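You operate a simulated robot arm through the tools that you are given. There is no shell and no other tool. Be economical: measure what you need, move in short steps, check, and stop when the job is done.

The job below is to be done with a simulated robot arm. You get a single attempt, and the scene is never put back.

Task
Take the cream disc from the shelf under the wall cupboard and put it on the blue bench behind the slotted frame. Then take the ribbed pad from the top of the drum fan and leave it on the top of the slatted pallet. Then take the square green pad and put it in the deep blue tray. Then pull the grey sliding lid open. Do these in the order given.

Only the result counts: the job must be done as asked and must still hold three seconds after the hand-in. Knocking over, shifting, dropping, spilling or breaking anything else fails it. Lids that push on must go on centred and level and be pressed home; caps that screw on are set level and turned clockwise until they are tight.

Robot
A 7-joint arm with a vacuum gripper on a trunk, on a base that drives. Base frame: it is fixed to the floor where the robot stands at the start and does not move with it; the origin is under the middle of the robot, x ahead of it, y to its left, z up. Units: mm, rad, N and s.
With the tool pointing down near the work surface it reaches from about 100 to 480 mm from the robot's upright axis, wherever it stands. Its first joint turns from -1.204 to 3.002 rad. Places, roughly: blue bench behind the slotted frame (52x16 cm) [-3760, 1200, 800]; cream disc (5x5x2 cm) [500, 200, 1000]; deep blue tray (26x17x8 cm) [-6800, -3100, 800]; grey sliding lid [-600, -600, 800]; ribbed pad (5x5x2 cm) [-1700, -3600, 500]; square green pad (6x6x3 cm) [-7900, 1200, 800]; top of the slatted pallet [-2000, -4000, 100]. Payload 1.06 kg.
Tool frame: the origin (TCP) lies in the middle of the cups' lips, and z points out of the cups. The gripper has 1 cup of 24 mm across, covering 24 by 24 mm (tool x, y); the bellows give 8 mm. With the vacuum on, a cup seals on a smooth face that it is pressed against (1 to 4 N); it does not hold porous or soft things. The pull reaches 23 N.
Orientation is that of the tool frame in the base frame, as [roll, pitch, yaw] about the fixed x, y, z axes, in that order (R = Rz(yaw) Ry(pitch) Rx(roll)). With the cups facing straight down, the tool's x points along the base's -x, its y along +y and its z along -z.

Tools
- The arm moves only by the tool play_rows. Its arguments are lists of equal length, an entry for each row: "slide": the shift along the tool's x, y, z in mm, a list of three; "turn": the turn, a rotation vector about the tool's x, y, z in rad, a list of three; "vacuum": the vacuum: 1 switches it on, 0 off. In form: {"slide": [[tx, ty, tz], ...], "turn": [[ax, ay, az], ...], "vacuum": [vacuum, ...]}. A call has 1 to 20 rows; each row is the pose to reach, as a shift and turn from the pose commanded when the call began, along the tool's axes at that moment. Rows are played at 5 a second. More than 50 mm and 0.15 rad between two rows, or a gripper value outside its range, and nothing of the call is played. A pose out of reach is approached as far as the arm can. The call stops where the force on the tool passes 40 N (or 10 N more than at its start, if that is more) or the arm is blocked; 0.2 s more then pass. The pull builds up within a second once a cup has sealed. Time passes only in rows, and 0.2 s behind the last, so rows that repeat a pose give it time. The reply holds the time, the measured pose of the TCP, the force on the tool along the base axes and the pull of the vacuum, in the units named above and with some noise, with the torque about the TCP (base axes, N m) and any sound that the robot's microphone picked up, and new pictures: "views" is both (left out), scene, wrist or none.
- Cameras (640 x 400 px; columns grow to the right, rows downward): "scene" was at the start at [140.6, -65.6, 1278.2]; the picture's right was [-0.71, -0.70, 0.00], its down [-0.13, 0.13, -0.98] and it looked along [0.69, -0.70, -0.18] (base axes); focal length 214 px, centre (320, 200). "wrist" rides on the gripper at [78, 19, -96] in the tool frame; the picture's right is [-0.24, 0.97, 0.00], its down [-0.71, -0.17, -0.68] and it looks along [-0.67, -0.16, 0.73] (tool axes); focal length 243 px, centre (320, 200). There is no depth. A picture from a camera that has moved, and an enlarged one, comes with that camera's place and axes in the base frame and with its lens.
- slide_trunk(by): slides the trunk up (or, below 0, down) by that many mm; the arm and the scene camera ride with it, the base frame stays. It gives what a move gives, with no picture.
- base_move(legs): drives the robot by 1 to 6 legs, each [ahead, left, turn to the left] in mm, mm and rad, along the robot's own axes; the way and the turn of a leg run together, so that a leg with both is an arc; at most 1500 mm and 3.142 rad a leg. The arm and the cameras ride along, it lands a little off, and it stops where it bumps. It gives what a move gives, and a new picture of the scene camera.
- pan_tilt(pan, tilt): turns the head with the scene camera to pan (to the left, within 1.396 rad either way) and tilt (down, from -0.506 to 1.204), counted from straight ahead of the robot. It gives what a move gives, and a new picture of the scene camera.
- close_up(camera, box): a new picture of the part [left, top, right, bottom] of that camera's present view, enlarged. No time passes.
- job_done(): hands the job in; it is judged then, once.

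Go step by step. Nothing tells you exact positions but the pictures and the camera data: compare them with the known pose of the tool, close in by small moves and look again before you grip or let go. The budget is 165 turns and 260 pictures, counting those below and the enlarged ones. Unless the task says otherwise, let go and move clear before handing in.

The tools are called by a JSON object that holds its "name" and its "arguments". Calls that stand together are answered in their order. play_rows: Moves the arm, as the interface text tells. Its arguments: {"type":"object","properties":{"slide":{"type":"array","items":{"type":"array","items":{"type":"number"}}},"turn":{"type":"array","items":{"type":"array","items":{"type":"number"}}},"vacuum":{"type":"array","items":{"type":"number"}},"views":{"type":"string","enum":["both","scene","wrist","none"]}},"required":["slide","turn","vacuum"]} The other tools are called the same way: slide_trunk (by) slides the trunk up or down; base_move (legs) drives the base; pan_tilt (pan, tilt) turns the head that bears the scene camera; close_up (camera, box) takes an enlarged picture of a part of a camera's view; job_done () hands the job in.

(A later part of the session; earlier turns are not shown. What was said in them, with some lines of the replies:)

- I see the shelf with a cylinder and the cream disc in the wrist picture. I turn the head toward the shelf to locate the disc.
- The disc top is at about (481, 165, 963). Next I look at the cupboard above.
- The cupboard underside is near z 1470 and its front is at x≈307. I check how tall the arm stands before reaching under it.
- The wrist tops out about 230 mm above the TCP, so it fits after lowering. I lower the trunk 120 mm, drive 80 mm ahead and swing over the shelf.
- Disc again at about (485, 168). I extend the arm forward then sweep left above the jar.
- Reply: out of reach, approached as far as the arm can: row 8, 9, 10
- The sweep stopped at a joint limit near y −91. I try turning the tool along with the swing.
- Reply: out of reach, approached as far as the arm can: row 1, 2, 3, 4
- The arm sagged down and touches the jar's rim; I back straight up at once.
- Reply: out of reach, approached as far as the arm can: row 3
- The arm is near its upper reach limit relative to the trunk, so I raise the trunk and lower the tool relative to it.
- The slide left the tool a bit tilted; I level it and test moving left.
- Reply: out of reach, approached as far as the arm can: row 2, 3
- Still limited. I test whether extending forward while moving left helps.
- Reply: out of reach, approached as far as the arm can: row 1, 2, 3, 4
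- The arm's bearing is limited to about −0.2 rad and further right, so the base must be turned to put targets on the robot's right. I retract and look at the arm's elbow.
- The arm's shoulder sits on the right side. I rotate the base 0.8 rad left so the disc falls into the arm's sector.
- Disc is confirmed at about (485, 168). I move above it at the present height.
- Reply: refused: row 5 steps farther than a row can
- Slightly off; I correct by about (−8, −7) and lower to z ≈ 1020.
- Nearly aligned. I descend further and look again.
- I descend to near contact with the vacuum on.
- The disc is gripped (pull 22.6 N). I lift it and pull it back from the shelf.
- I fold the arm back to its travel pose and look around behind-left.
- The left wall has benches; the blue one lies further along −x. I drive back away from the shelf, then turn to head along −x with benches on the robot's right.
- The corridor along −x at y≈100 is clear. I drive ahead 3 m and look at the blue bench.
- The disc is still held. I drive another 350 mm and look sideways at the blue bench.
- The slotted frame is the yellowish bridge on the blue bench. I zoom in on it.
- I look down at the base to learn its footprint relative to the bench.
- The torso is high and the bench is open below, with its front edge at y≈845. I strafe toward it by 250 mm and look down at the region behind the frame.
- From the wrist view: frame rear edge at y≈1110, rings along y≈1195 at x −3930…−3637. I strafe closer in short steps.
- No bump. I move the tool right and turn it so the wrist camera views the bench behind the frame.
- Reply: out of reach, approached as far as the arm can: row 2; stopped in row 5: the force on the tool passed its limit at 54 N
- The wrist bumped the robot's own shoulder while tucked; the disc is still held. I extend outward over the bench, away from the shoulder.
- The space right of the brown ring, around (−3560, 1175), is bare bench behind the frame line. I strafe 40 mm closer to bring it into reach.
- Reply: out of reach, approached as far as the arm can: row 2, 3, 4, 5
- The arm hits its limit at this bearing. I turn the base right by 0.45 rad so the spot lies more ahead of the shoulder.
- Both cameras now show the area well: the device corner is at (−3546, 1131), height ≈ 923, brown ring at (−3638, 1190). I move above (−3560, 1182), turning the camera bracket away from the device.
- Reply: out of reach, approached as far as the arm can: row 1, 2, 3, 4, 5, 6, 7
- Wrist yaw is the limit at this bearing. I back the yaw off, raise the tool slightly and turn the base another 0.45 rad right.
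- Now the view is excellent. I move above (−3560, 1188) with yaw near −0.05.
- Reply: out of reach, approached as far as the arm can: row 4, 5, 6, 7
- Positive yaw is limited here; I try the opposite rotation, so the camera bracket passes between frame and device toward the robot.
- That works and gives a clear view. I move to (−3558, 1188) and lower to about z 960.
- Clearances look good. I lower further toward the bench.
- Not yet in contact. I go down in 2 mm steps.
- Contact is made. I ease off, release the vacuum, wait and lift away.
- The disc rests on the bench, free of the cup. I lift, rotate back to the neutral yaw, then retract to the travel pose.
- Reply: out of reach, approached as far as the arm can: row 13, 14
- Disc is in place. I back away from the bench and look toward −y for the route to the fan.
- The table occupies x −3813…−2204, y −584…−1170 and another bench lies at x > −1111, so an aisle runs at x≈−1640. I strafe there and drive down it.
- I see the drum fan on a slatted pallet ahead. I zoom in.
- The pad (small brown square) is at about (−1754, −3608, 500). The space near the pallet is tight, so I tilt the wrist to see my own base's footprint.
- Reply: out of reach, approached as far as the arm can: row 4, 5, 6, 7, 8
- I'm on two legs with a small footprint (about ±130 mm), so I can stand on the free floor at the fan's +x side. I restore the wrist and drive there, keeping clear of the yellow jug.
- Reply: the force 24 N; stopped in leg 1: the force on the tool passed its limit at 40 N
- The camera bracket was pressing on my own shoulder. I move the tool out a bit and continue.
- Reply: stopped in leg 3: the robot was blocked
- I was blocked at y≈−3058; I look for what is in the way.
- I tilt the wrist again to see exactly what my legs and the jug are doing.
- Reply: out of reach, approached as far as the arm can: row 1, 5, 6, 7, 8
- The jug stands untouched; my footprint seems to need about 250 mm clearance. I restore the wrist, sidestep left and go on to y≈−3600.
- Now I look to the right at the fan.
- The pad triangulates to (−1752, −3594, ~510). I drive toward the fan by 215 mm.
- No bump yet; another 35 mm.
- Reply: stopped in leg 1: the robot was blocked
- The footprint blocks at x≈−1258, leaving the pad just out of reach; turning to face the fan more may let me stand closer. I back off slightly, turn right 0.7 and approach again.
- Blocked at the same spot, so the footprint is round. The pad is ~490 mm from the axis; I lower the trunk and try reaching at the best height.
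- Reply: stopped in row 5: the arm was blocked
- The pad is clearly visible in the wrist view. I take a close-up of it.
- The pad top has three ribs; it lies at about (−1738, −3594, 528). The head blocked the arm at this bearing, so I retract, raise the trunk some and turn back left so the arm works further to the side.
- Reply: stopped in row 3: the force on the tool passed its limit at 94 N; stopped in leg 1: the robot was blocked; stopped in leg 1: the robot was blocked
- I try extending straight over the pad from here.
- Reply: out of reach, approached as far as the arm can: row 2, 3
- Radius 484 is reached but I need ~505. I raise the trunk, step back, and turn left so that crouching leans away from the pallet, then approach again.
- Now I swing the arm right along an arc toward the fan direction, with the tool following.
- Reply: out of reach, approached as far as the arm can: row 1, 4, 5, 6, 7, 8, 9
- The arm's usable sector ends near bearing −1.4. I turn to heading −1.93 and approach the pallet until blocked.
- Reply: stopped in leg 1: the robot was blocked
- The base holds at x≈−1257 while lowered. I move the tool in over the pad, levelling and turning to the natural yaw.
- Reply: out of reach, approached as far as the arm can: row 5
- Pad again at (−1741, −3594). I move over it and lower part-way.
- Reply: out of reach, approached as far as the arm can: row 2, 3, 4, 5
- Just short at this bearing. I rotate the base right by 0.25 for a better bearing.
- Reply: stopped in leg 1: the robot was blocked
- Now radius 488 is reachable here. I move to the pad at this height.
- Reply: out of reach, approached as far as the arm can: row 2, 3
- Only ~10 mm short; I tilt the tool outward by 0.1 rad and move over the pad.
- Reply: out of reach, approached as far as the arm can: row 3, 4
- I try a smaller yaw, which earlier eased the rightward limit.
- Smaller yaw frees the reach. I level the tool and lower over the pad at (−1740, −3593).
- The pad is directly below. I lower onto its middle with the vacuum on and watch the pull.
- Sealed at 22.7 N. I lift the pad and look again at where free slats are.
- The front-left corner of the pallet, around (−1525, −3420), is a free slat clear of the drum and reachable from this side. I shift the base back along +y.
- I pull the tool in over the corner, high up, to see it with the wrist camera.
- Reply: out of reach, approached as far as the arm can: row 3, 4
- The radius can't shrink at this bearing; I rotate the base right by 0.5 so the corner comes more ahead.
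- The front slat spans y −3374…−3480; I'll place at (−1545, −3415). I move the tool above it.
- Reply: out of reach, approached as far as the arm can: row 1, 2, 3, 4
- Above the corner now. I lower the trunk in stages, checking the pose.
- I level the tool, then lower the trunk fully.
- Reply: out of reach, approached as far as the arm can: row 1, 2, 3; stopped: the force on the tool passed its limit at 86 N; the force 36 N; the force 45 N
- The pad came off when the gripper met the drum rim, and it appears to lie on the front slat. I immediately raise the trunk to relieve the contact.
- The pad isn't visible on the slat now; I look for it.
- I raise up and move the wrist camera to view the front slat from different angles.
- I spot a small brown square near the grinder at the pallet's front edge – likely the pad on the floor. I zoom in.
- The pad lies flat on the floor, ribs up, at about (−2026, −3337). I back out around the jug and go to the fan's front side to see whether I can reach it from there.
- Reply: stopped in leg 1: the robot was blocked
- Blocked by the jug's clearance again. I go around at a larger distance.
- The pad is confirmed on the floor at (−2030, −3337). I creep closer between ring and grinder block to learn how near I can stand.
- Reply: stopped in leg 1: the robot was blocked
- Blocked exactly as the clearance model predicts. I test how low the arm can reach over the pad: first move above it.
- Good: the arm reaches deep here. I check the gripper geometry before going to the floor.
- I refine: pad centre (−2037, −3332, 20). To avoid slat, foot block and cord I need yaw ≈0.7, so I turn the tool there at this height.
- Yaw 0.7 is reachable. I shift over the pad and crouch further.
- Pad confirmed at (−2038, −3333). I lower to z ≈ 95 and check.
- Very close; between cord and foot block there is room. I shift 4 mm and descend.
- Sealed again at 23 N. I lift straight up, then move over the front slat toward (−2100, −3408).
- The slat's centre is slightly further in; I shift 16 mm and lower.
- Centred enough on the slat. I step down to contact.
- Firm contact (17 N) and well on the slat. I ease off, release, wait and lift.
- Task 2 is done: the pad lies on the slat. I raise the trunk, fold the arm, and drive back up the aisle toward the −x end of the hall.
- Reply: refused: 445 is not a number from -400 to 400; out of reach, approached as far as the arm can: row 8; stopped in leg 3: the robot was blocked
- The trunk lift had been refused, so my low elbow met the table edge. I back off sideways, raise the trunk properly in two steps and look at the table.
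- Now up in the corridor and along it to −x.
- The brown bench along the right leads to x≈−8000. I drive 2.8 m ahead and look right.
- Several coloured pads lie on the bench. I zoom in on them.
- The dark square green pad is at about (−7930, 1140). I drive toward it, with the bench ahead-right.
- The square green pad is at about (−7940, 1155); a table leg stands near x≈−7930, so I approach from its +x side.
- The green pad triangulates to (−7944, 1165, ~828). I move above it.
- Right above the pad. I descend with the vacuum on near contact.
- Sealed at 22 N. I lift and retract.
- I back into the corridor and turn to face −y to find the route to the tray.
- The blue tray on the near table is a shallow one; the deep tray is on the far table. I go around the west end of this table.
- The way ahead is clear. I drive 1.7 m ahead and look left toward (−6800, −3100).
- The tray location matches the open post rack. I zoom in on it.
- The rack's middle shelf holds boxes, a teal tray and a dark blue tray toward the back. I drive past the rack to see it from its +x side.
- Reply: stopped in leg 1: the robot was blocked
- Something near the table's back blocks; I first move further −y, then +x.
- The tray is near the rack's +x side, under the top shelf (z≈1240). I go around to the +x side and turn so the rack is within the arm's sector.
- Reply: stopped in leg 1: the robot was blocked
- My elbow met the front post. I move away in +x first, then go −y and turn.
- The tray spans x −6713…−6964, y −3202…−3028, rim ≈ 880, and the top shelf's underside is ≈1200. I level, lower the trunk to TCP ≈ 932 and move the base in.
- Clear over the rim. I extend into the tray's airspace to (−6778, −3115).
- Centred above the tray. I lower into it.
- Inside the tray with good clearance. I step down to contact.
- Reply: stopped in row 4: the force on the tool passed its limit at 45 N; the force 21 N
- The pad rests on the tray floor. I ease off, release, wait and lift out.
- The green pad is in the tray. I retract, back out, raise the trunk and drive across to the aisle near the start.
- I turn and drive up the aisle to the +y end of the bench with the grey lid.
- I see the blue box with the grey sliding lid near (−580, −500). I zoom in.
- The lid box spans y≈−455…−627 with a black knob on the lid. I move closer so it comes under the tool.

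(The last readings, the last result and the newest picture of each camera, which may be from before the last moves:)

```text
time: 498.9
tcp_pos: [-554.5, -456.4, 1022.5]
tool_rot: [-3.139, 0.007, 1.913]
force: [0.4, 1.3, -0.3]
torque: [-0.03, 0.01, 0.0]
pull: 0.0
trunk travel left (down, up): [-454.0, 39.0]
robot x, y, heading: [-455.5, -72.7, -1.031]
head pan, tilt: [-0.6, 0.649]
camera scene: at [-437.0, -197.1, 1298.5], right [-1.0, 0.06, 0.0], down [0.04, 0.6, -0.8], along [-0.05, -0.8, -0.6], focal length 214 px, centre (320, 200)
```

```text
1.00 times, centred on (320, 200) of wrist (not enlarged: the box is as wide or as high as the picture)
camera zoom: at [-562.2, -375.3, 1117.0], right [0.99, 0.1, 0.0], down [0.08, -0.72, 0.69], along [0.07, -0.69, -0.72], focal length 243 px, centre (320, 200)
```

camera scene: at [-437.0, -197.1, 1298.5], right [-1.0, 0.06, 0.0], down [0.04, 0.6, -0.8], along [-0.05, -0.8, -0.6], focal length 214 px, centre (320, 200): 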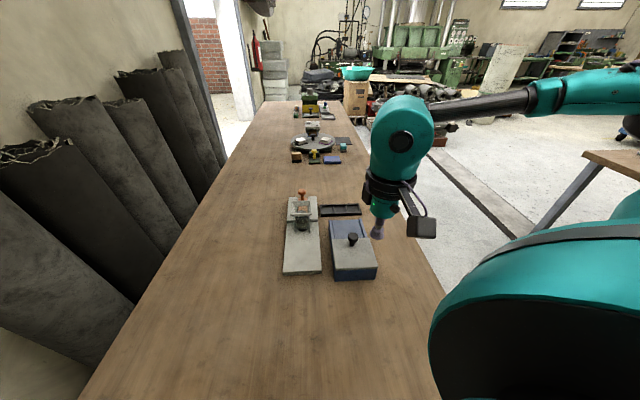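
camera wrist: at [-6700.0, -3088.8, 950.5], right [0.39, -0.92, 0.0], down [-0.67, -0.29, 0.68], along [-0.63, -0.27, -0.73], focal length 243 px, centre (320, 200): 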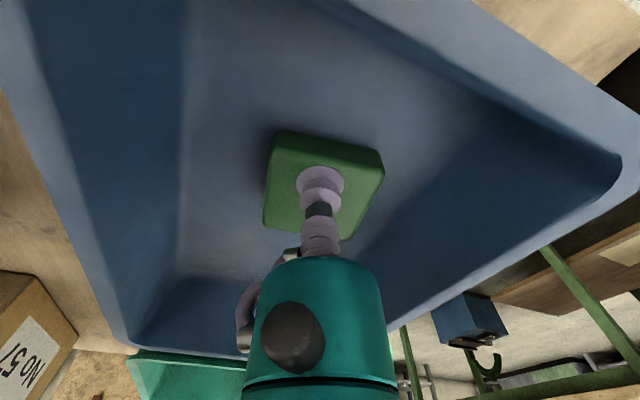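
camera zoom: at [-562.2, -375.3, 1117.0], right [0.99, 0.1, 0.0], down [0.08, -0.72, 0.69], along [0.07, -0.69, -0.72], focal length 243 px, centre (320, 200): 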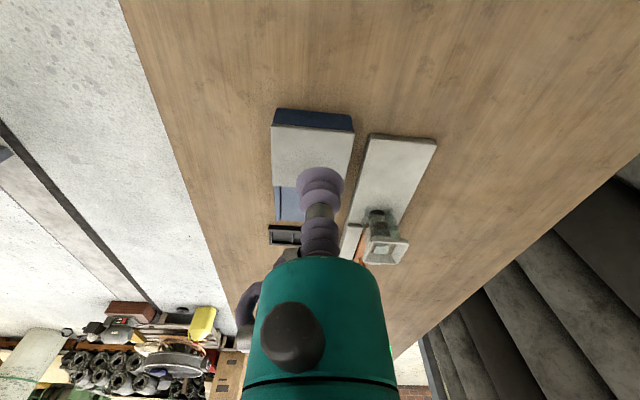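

{"name": "close_up", "arguments": {"camera": "scene", "box": [280, 185, 400, 290]}}

{"name": "close_up", "arguments": {"camera": "wrist", "box": [240, 90, 440, 260]}}

```text
3.81 times, centred on (340, 238) of scene
camera zoom: at [-437.0, -197.1, 1298.5], right [-1.0, 0.06, 0.0], down [0.04, 0.6, -0.8], along [-0.05, -0.8, -0.6], focal length 817 px, centre (244, 57)
```

zoom: 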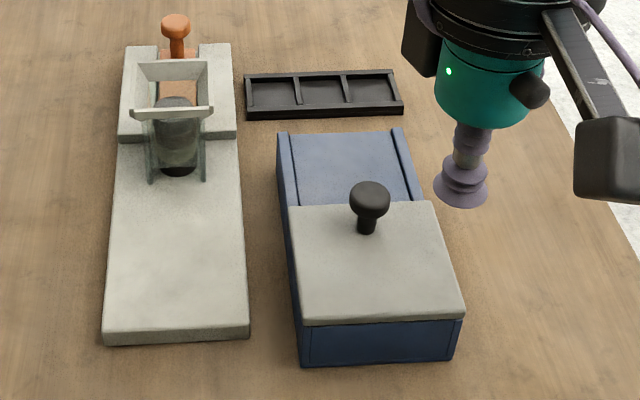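

```text
2.35 times, centred on (340, 175) of wrist
camera zoom: at [-562.2, -375.3, 1117.0], right [0.99, 0.1, 0.0], down [0.08, -0.72, 0.69], along [0.07, -0.69, -0.72], focal length 571 px, centre (273, 259)
```

zoom: 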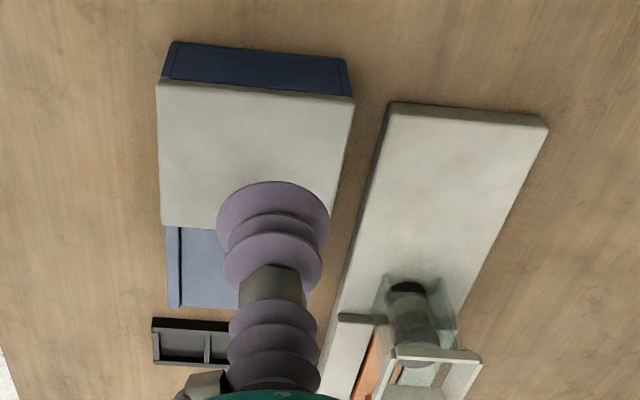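

Now it is clear: the lid (x −493…−598, y −516…−606, top ≈847) slides along the rails toward −y. I come 45 mm closer, set yaw ≈0.8, and position over the lid at (−548, −538).

{"name": "base_move", "arguments": {"legs": [[39, -23, 0]]}}

{"name": "play_rows", "arguments": {"slide": [[-5, 0, 0], [-10, -1, 0], [-15, -2, 0], [-20, -3, 0], [-25, -4, 0], [-30, -5, 0], [-35, -6, 0], [-37, -7, 0]], "turn": [[0, 0, 0.14], [0, 0, 0.28], [0, 0, 0.42], [0, 0, 0.56], [0, 0, 0.7], [0, 0, 0.84], [0, 0, 0.98], [0, 0, 1.1]], "vacuum": [0, 0, 0, 0, 0, 0, 0, 0], "views": "wrist"}}

```text
time: 499.8
tcp_pos: [-553.2, -501.3, 1021.3]
tool_rot: [3.141, 0.006, 1.912]
force: [0.1, 0.2, 0.1]
torque: [0.03, 0.02, 0.0]
pull: 0.1
trunk travel left (down, up): [-454.0, 39.0]
robot x, y, heading: [-456.8, -122.4, -1.033]
head pan, tilt: [-0.6, 0.649]
camera scene: at [-436.7, -244.1, 1298.3], right [-1.0, 0.06, 0.0], down [0.04, 0.6, -0.8], along [-0.05, -0.79, -0.61], focal length 214 px, centre (320, 200)
```

scene: 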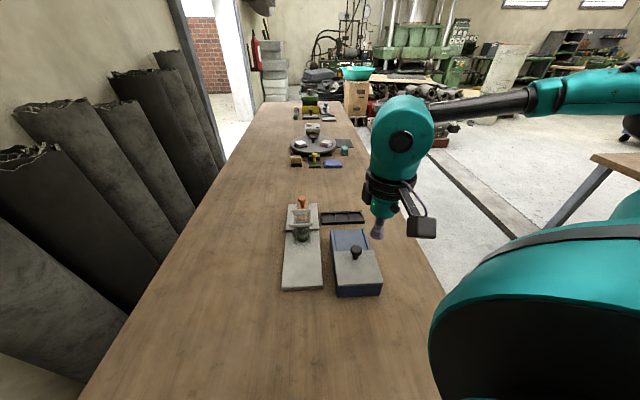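

```text
time: 501.6
tcp_pos: [-548.0, -539.8, 1021.4]
tool_rot: [3.136, 0.005, 0.808]
force: [1.1, -0.5, 0.2]
torque: [-0.01, 0.0, -0.04]
pull: 0.1
trunk travel left (down, up): [-454.0, 39.0]
robot x, y, heading: [-456.6, -122.8, -1.029]
head pan, tilt: [-0.6, 0.649]
camera wrist: at [-480.2, -495.3, 1116.9], right [0.54, -0.84, 0.01], down [-0.61, -0.39, 0.69], along [-0.57, -0.38, -0.73], focal length 243 px, centre (320, 200)
```

wrist: 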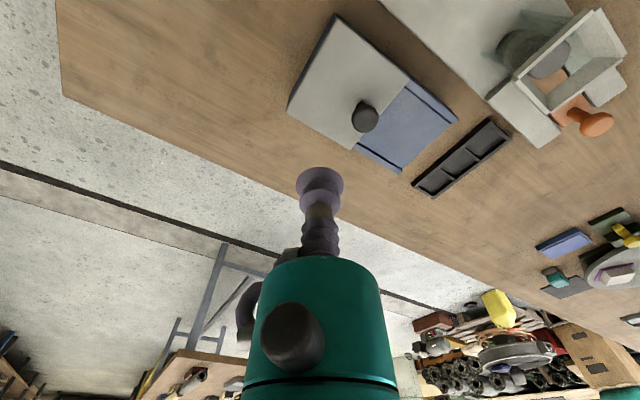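

The lid spans y −527…−620, knob at (−545, −592). I lower onto the lid at (−548, −550).

{"name": "play_rows", "arguments": {"slide": [[-7, 7, 40], [-7, 7, 80], [-7, 7, 120], [-7, 7, 150]], "turn": [[0, 0, 0], [0, 0, 0], [0, 0, 0], [0, 0, 0]], "vacuum": [0, 0, 0, 0]}}

```text
time: 502.6
tcp_pos: [-546.1, -548.4, 870.8]
tool_rot: [3.137, 0.005, 0.811]
force: [0.1, 0.3, 0.3]
torque: [0.02, -0.01, 0.01]
pull: 0.2
trunk travel left (down, up): [-454.0, 39.0]
robot x, y, heading: [-457.1, -124.6, -1.027]
head pan, tilt: [-0.6, 0.649]
camera scene: at [-436.6, -243.3, 1298.4], right [-1.0, 0.06, 0.0], down [0.04, 0.6, -0.8], along [-0.05, -0.8, -0.6], focal length 214 px, centre (320, 200)
camera wrist: at [-479.1, -505.3, 965.9], right [0.54, -0.84, 0.01], down [-0.61, -0.39, 0.69], along [-0.57, -0.38, -0.73], focal length 243 px, centre (320, 200)
```

scene: 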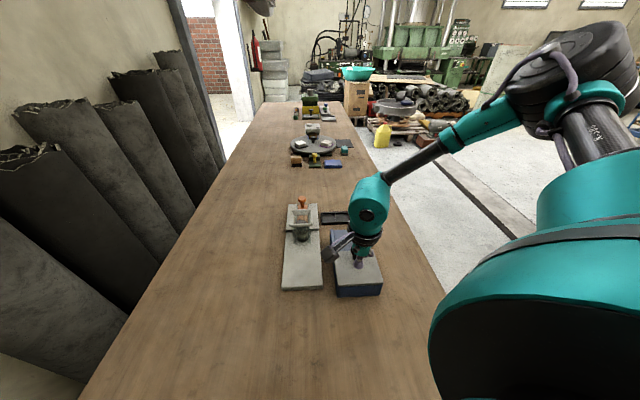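
wrist: 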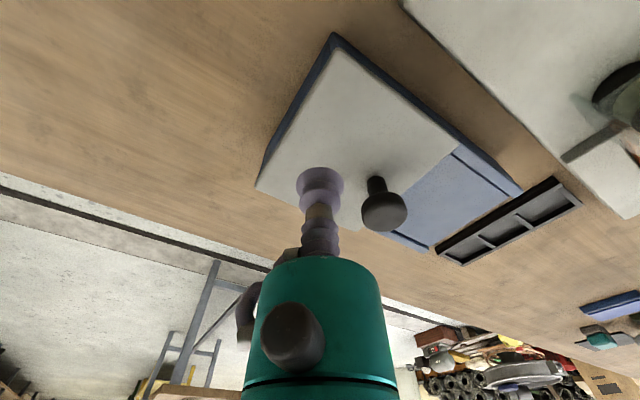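

I turn slightly to yaw 1.0 and press the cup onto the lid with the vacuum on.

{"name": "play_rows", "arguments": {"slide": [[0, 0, 5], [0, 0, 12], [0, 0, 18], [0, 0, 22], [0, 0, 24], [0, 0, 24]], "turn": [[0, 0, -0.1], [0, 0, -0.19], [0, 0, -0.19], [0, 0, -0.19], [0, 0, -0.19], [0, 0, -0.19]], "vacuum": [0, 0, 1, 1, 1, 1], "views": "none"}}

```text
time: 504.0
tcp_pos: [-546.3, -550.5, 847.7]
tool_rot: [3.139, 0.005, 1.005]
force: [0.6, -0.7, 0.2]
torque: [0.01, 0.01, 0.0]
pull: 0.1
trunk travel left (down, up): [-454.0, 39.0]
robot x, y, heading: [-453.8, -118.7, -1.027]
head pan, tilt: [-0.6, 0.649]
```

{"name": "play_rows", "arguments": {"slide": [[0, 0, 3], [0, 0, 6], [0, 0, 9], [0, 0, 11], [0, 0, 11], [0, 0, 11]], "turn": [[0, 0, 0], [0, 0, 0], [0, 0, 0], [0, 0, 0], [0, 0, 0], [0, 0, 0]], "vacuum": [1, 1, 1, 1, 1, 1], "views": "wrist"}}

```text
time: 505.4
tcp_pos: [-545.9, -550.1, 837.4]
tool_rot: [3.136, 0.005, 1.002]
force: [-0.1, 0.1, -0.6]
torque: [0.01, -0.02, 0.04]
pull: 0.0
trunk travel left (down, up): [-454.0, 39.0]
robot x, y, heading: [-453.6, -123.0, -1.026]
head pan, tilt: [-0.6, 0.649]
camera wrist: at [-489.0, -493.5, 933.1], right [0.69, -0.72, 0.01], down [-0.53, -0.5, 0.69], along [-0.49, -0.48, -0.73], focal length 243 px, centre (320, 200)
```

wrist: 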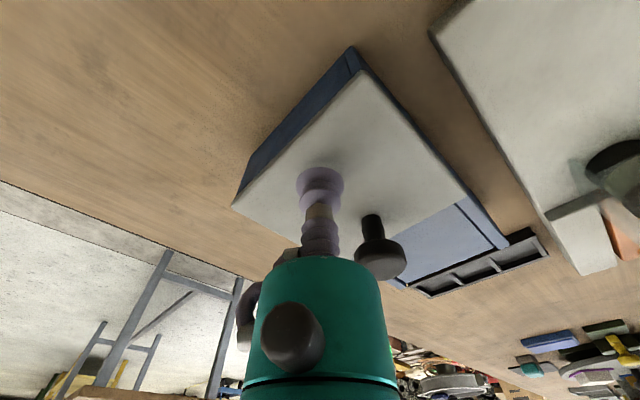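

Not yet touching; I continue down in small steps.

{"name": "play_rows", "arguments": {"slide": [[0, 0, 3], [0, 0, 5], [0, 0, 7], [0, 0, 9], [0, 0, 9], [0, 0, 9]], "turn": [[0, 0, 0], [0, 0, 0], [0, 0, 0], [0, 0, 0], [0, 0, 0], [0, 0, 0]], "vacuum": [1, 1, 1, 1, 1, 1], "views": "none"}}

```text
time: 506.8
tcp_pos: [-545.8, -550.1, 829.2]
tool_rot: [3.137, 0.005, 1.003]
force: [1.5, 0.0, -1.0]
torque: [0.0, -0.01, 0.02]
pull: 0.0
trunk travel left (down, up): [-454.0, 39.0]
robot x, y, heading: [-453.1, -117.6, -1.023]
head pan, tilt: [-0.6, 0.649]
```

{"name": "play_rows", "arguments": {"slide": [[0, 0, 3], [0, 0, 5], [0, 0, 7], [0, 0, 8], [0, 0, 8], [0, 0, 8]], "turn": [[0, 0, 0], [0, 0, 0], [0, 0, 0], [0, 0, 0], [0, 0, 0], [0, 0, 0]], "vacuum": [1, 1, 1, 1, 1, 1], "views": "wrist"}}

```text
time: 508.2
tcp_pos: [-547.8, -549.6, 819.1]
tool_rot: [3.136, 0.003, 1.0]
force: [-12.5, -2.6, 10.9]
torque: [0.03, -0.1, 0.0]
pull: 22.9
trunk travel left (down, up): [-454.0, 39.0]
robot x, y, heading: [-451.2, -118.8, -1.032]
head pan, tilt: [-0.6, 0.649]
camera wrist: at [-489.6, -493.8, 915.3], right [0.69, -0.72, 0.01], down [-0.53, -0.5, 0.69], along [-0.49, -0.48, -0.73], focal length 243 px, centre (320, 200)
```

wrist: 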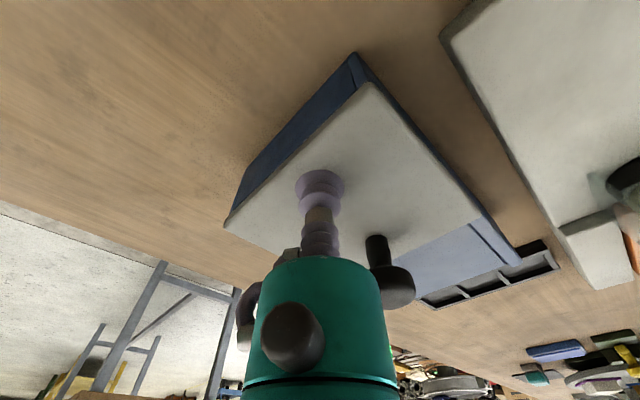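

Sealed on the lid at 22.9 N. I ease up slightly and pull the lid toward −y by 40 mm first.

{"name": "play_rows", "arguments": {"slide": [[0, 0, -1.5], [-4.2, 2.7, -1.5], [-8.4, 5.4, -1.5], [-12.6, 8.1, -1.5], [-16.8, 10.8, -1.5], [-21, 13.5, -1.5], [-25.2, 16.2, -1.5], [-29.4, 18.9, -1.5], [-33.6, 21.6, -1.5]], "turn": [[0, 0, 0], [0, 0, 0], [0, 0, 0], [0, 0, 0], [0, 0, 0], [0, 0, 0], [0, 0, 0], [0, 0, 0], [0, 0, 0]], "vacuum": [1, 1, 1, 1, 1, 1, 1, 1, 1], "views": "wrist"}}

```text
time: 510.2
tcp_pos: [-547.3, -589.1, 822.1]
tool_rot: [3.136, 0.004, 1.004]
force: [-3.7, 0.6, 0.6]
torque: [0.0, -0.06, -0.08]
pull: 23.0
trunk travel left (down, up): [-454.0, 39.0]
robot x, y, heading: [-459.1, -120.7, -1.027]
head pan, tilt: [-0.6, 0.649]
camera wrist: at [-489.5, -533.7, 917.6], right [0.69, -0.72, 0.01], down [-0.53, -0.5, 0.69], along [-0.49, -0.48, -0.73], focal length 243 px, centre (320, 200)
```

wrist: 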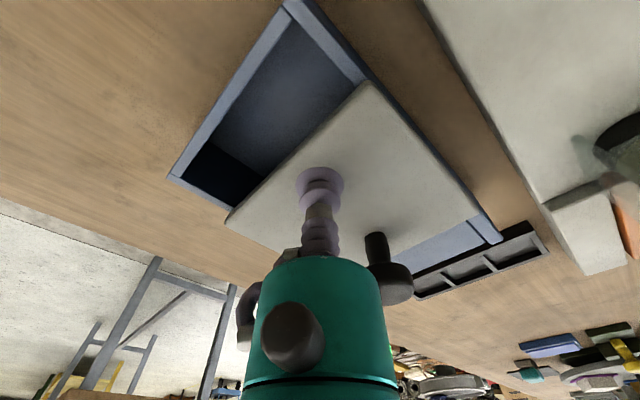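

The lid is opening smoothly. I continue pulling.

{"name": "play_rows", "arguments": {"slide": [[-4.2, 2.7, 0], [-8.4, 5.4, 0], [-12.6, 8.1, 0], [-16.8, 10.8, 0], [-21, 13.5, 0], [-25.2, 16.2, 0], [-29.4, 18.9, 0]], "turn": [[0, 0, 0], [0, 0, 0], [0, 0, 0], [0, 0, 0], [0, 0, 0], [0, 0, 0], [0, 0, 0]], "vacuum": [1, 1, 1, 1, 1, 1, 1], "views": "wrist"}}

```text
time: 511.8
tcp_pos: [-547.0, -623.7, 821.4]
tool_rot: [3.136, 0.005, 1.003]
force: [-2.4, 0.4, -1.0]
torque: [0.03, -0.04, -0.14]
pull: 22.9
trunk travel left (down, up): [-454.0, 39.0]
robot x, y, heading: [-450.4, -119.7, -1.03]
head pan, tilt: [-0.6, 0.649]
camera wrist: at [-489.5, -567.9, 917.3], right [0.69, -0.72, 0.0], down [-0.53, -0.5, 0.69], along [-0.49, -0.48, -0.73], focal length 243 px, centre (320, 200)
```

wrist: 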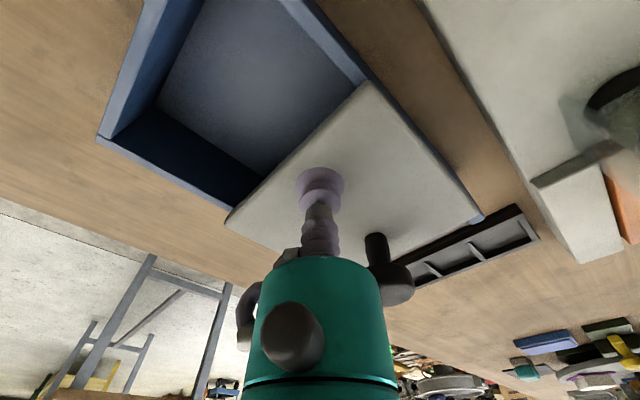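

Nearly at the end of the rails. A last few millimetres, gently.

{"name": "play_rows", "arguments": {"slide": [[-2.5, 1.6, 0], [-5, 3.2, 0], [-7.5, 4.9, 0], [-10, 6.5, 0]], "turn": [[0, 0, 0], [0, 0, 0], [0, 0, 0], [0, 0, 0]], "vacuum": [1, 1, 1, 1], "views": "wrist"}}

```text
time: 512.8
tcp_pos: [-546.6, -636.2, 822.4]
tool_rot: [3.135, 0.005, 1.004]
force: [-5.5, 0.2, -1.5]
torque: [0.03, -0.03, 0.1]
pull: 22.9
trunk travel left (down, up): [-454.0, 39.0]
robot x, y, heading: [-452.6, -118.3, -1.026]
head pan, tilt: [-0.6, 0.649]
camera wrist: at [-489.5, -580.8, 917.5], right [0.69, -0.72, 0.01], down [-0.53, -0.5, 0.69], along [-0.49, -0.48, -0.73], focal length 243 px, centre (320, 200)
```

wrist: 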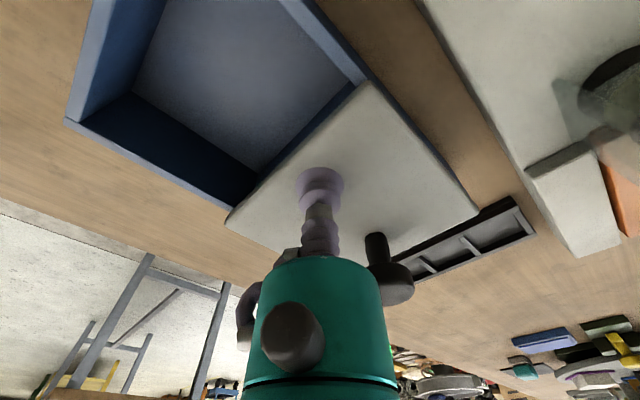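

The compartment is fully uncovered. I release and lift clear.

{"name": "play_rows", "arguments": {"slide": [[0, 0, 0], [0, 0, 0], [0, 0, 0], [0, 0, 0], [0, 0, 0], [0, 0, -4], [0, 0, -20], [0, 0, -60], [0, 0, -100], [0, 0, -145], [0, 0, -190]], "turn": [[0, 0, 0], [0, 0, 0], [0, 0, 0], [0, 0, 0], [0, 0, 0], [0, 0, 0], [0, 0, 0], [0, 0, 0], [0, 0, 0], [0, 0, 0], [0, 0, 0]], "vacuum": [0, 0, 0, 0, 0, 0, 0, 0, 0, 0, 0], "views": "wrist"}}

```text
time: 515.2
tcp_pos: [-547.1, -633.9, 1012.2]
tool_rot: [3.14, 0.005, 1.002]
force: [0.7, -0.2, 0.6]
torque: [-0.02, -0.01, 0.0]
pull: 0.1
trunk travel left (down, up): [-454.0, 39.0]
robot x, y, heading: [-455.0, -121.3, -1.028]
head pan, tilt: [-0.6, 0.649]
camera wrist: at [-489.3, -578.8, 1108.4], right [0.69, -0.72, 0.0], down [-0.53, -0.5, 0.69], along [-0.49, -0.48, -0.73], focal length 243 px, centre (320, 200)
```

wrist: 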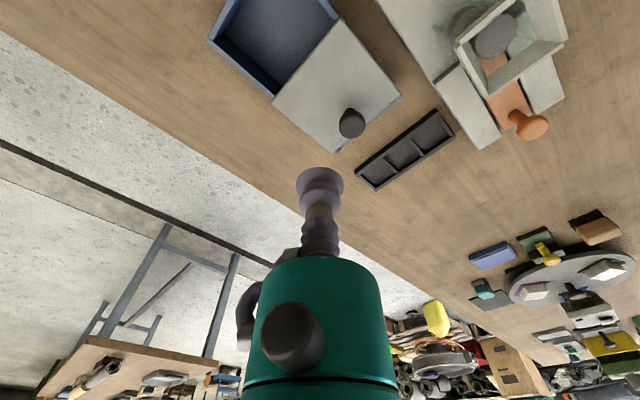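

The lid stays open and the compartment is uncovered, with the arm clear. All four parts are done in order, so I hand in.

{"name": "job_done", "arguments": {}}

```text
The job is handed in.
```

I did all four parts in the order you gave and handed the job in, but there were some bumps and a dropped pad on the way that could count against the result. I don't have the verdict.

| Part | Result when I last saw it |
|---|---|
| Cream disc | On the blue bench at about (−3558, 1187), at the right-hand end of the ring row. The spot is inside the 52x16 cm area but to the side of the slotted frame. |
| Ribbed pad | On the front slat of the pallet at about (−2110, −3414). |
| Square green pad | Flat on the floor of the deep blue tray. |
| Grey sliding lid | Pulled about 86 mm toward −y. The compartment is fully uncovered. |

These went wrong on the way:
- **Jar on the first shelf:** the cup touched the jar's rim with about 6 N. The jar did not appear to move.
- **Ribbed pad dropped:** while I was lowering it, the gripper hit the fan's rim with up to 86 N. The pad came off and fell to the floor. I picked it up again and set it on the slat. The fan still looked level and in place.
- **Arm contacts:** my elbow met the middle table's edge and later a post of the tray rack. The robot stopped both times, and I saw nothing move, but I did not check either closely.
- **Base stops:** the base was stopped several times by obstacles, including near the yellow jug, the fan pallet and the grinder block. The jug was in the same place when I looked again afterwards.
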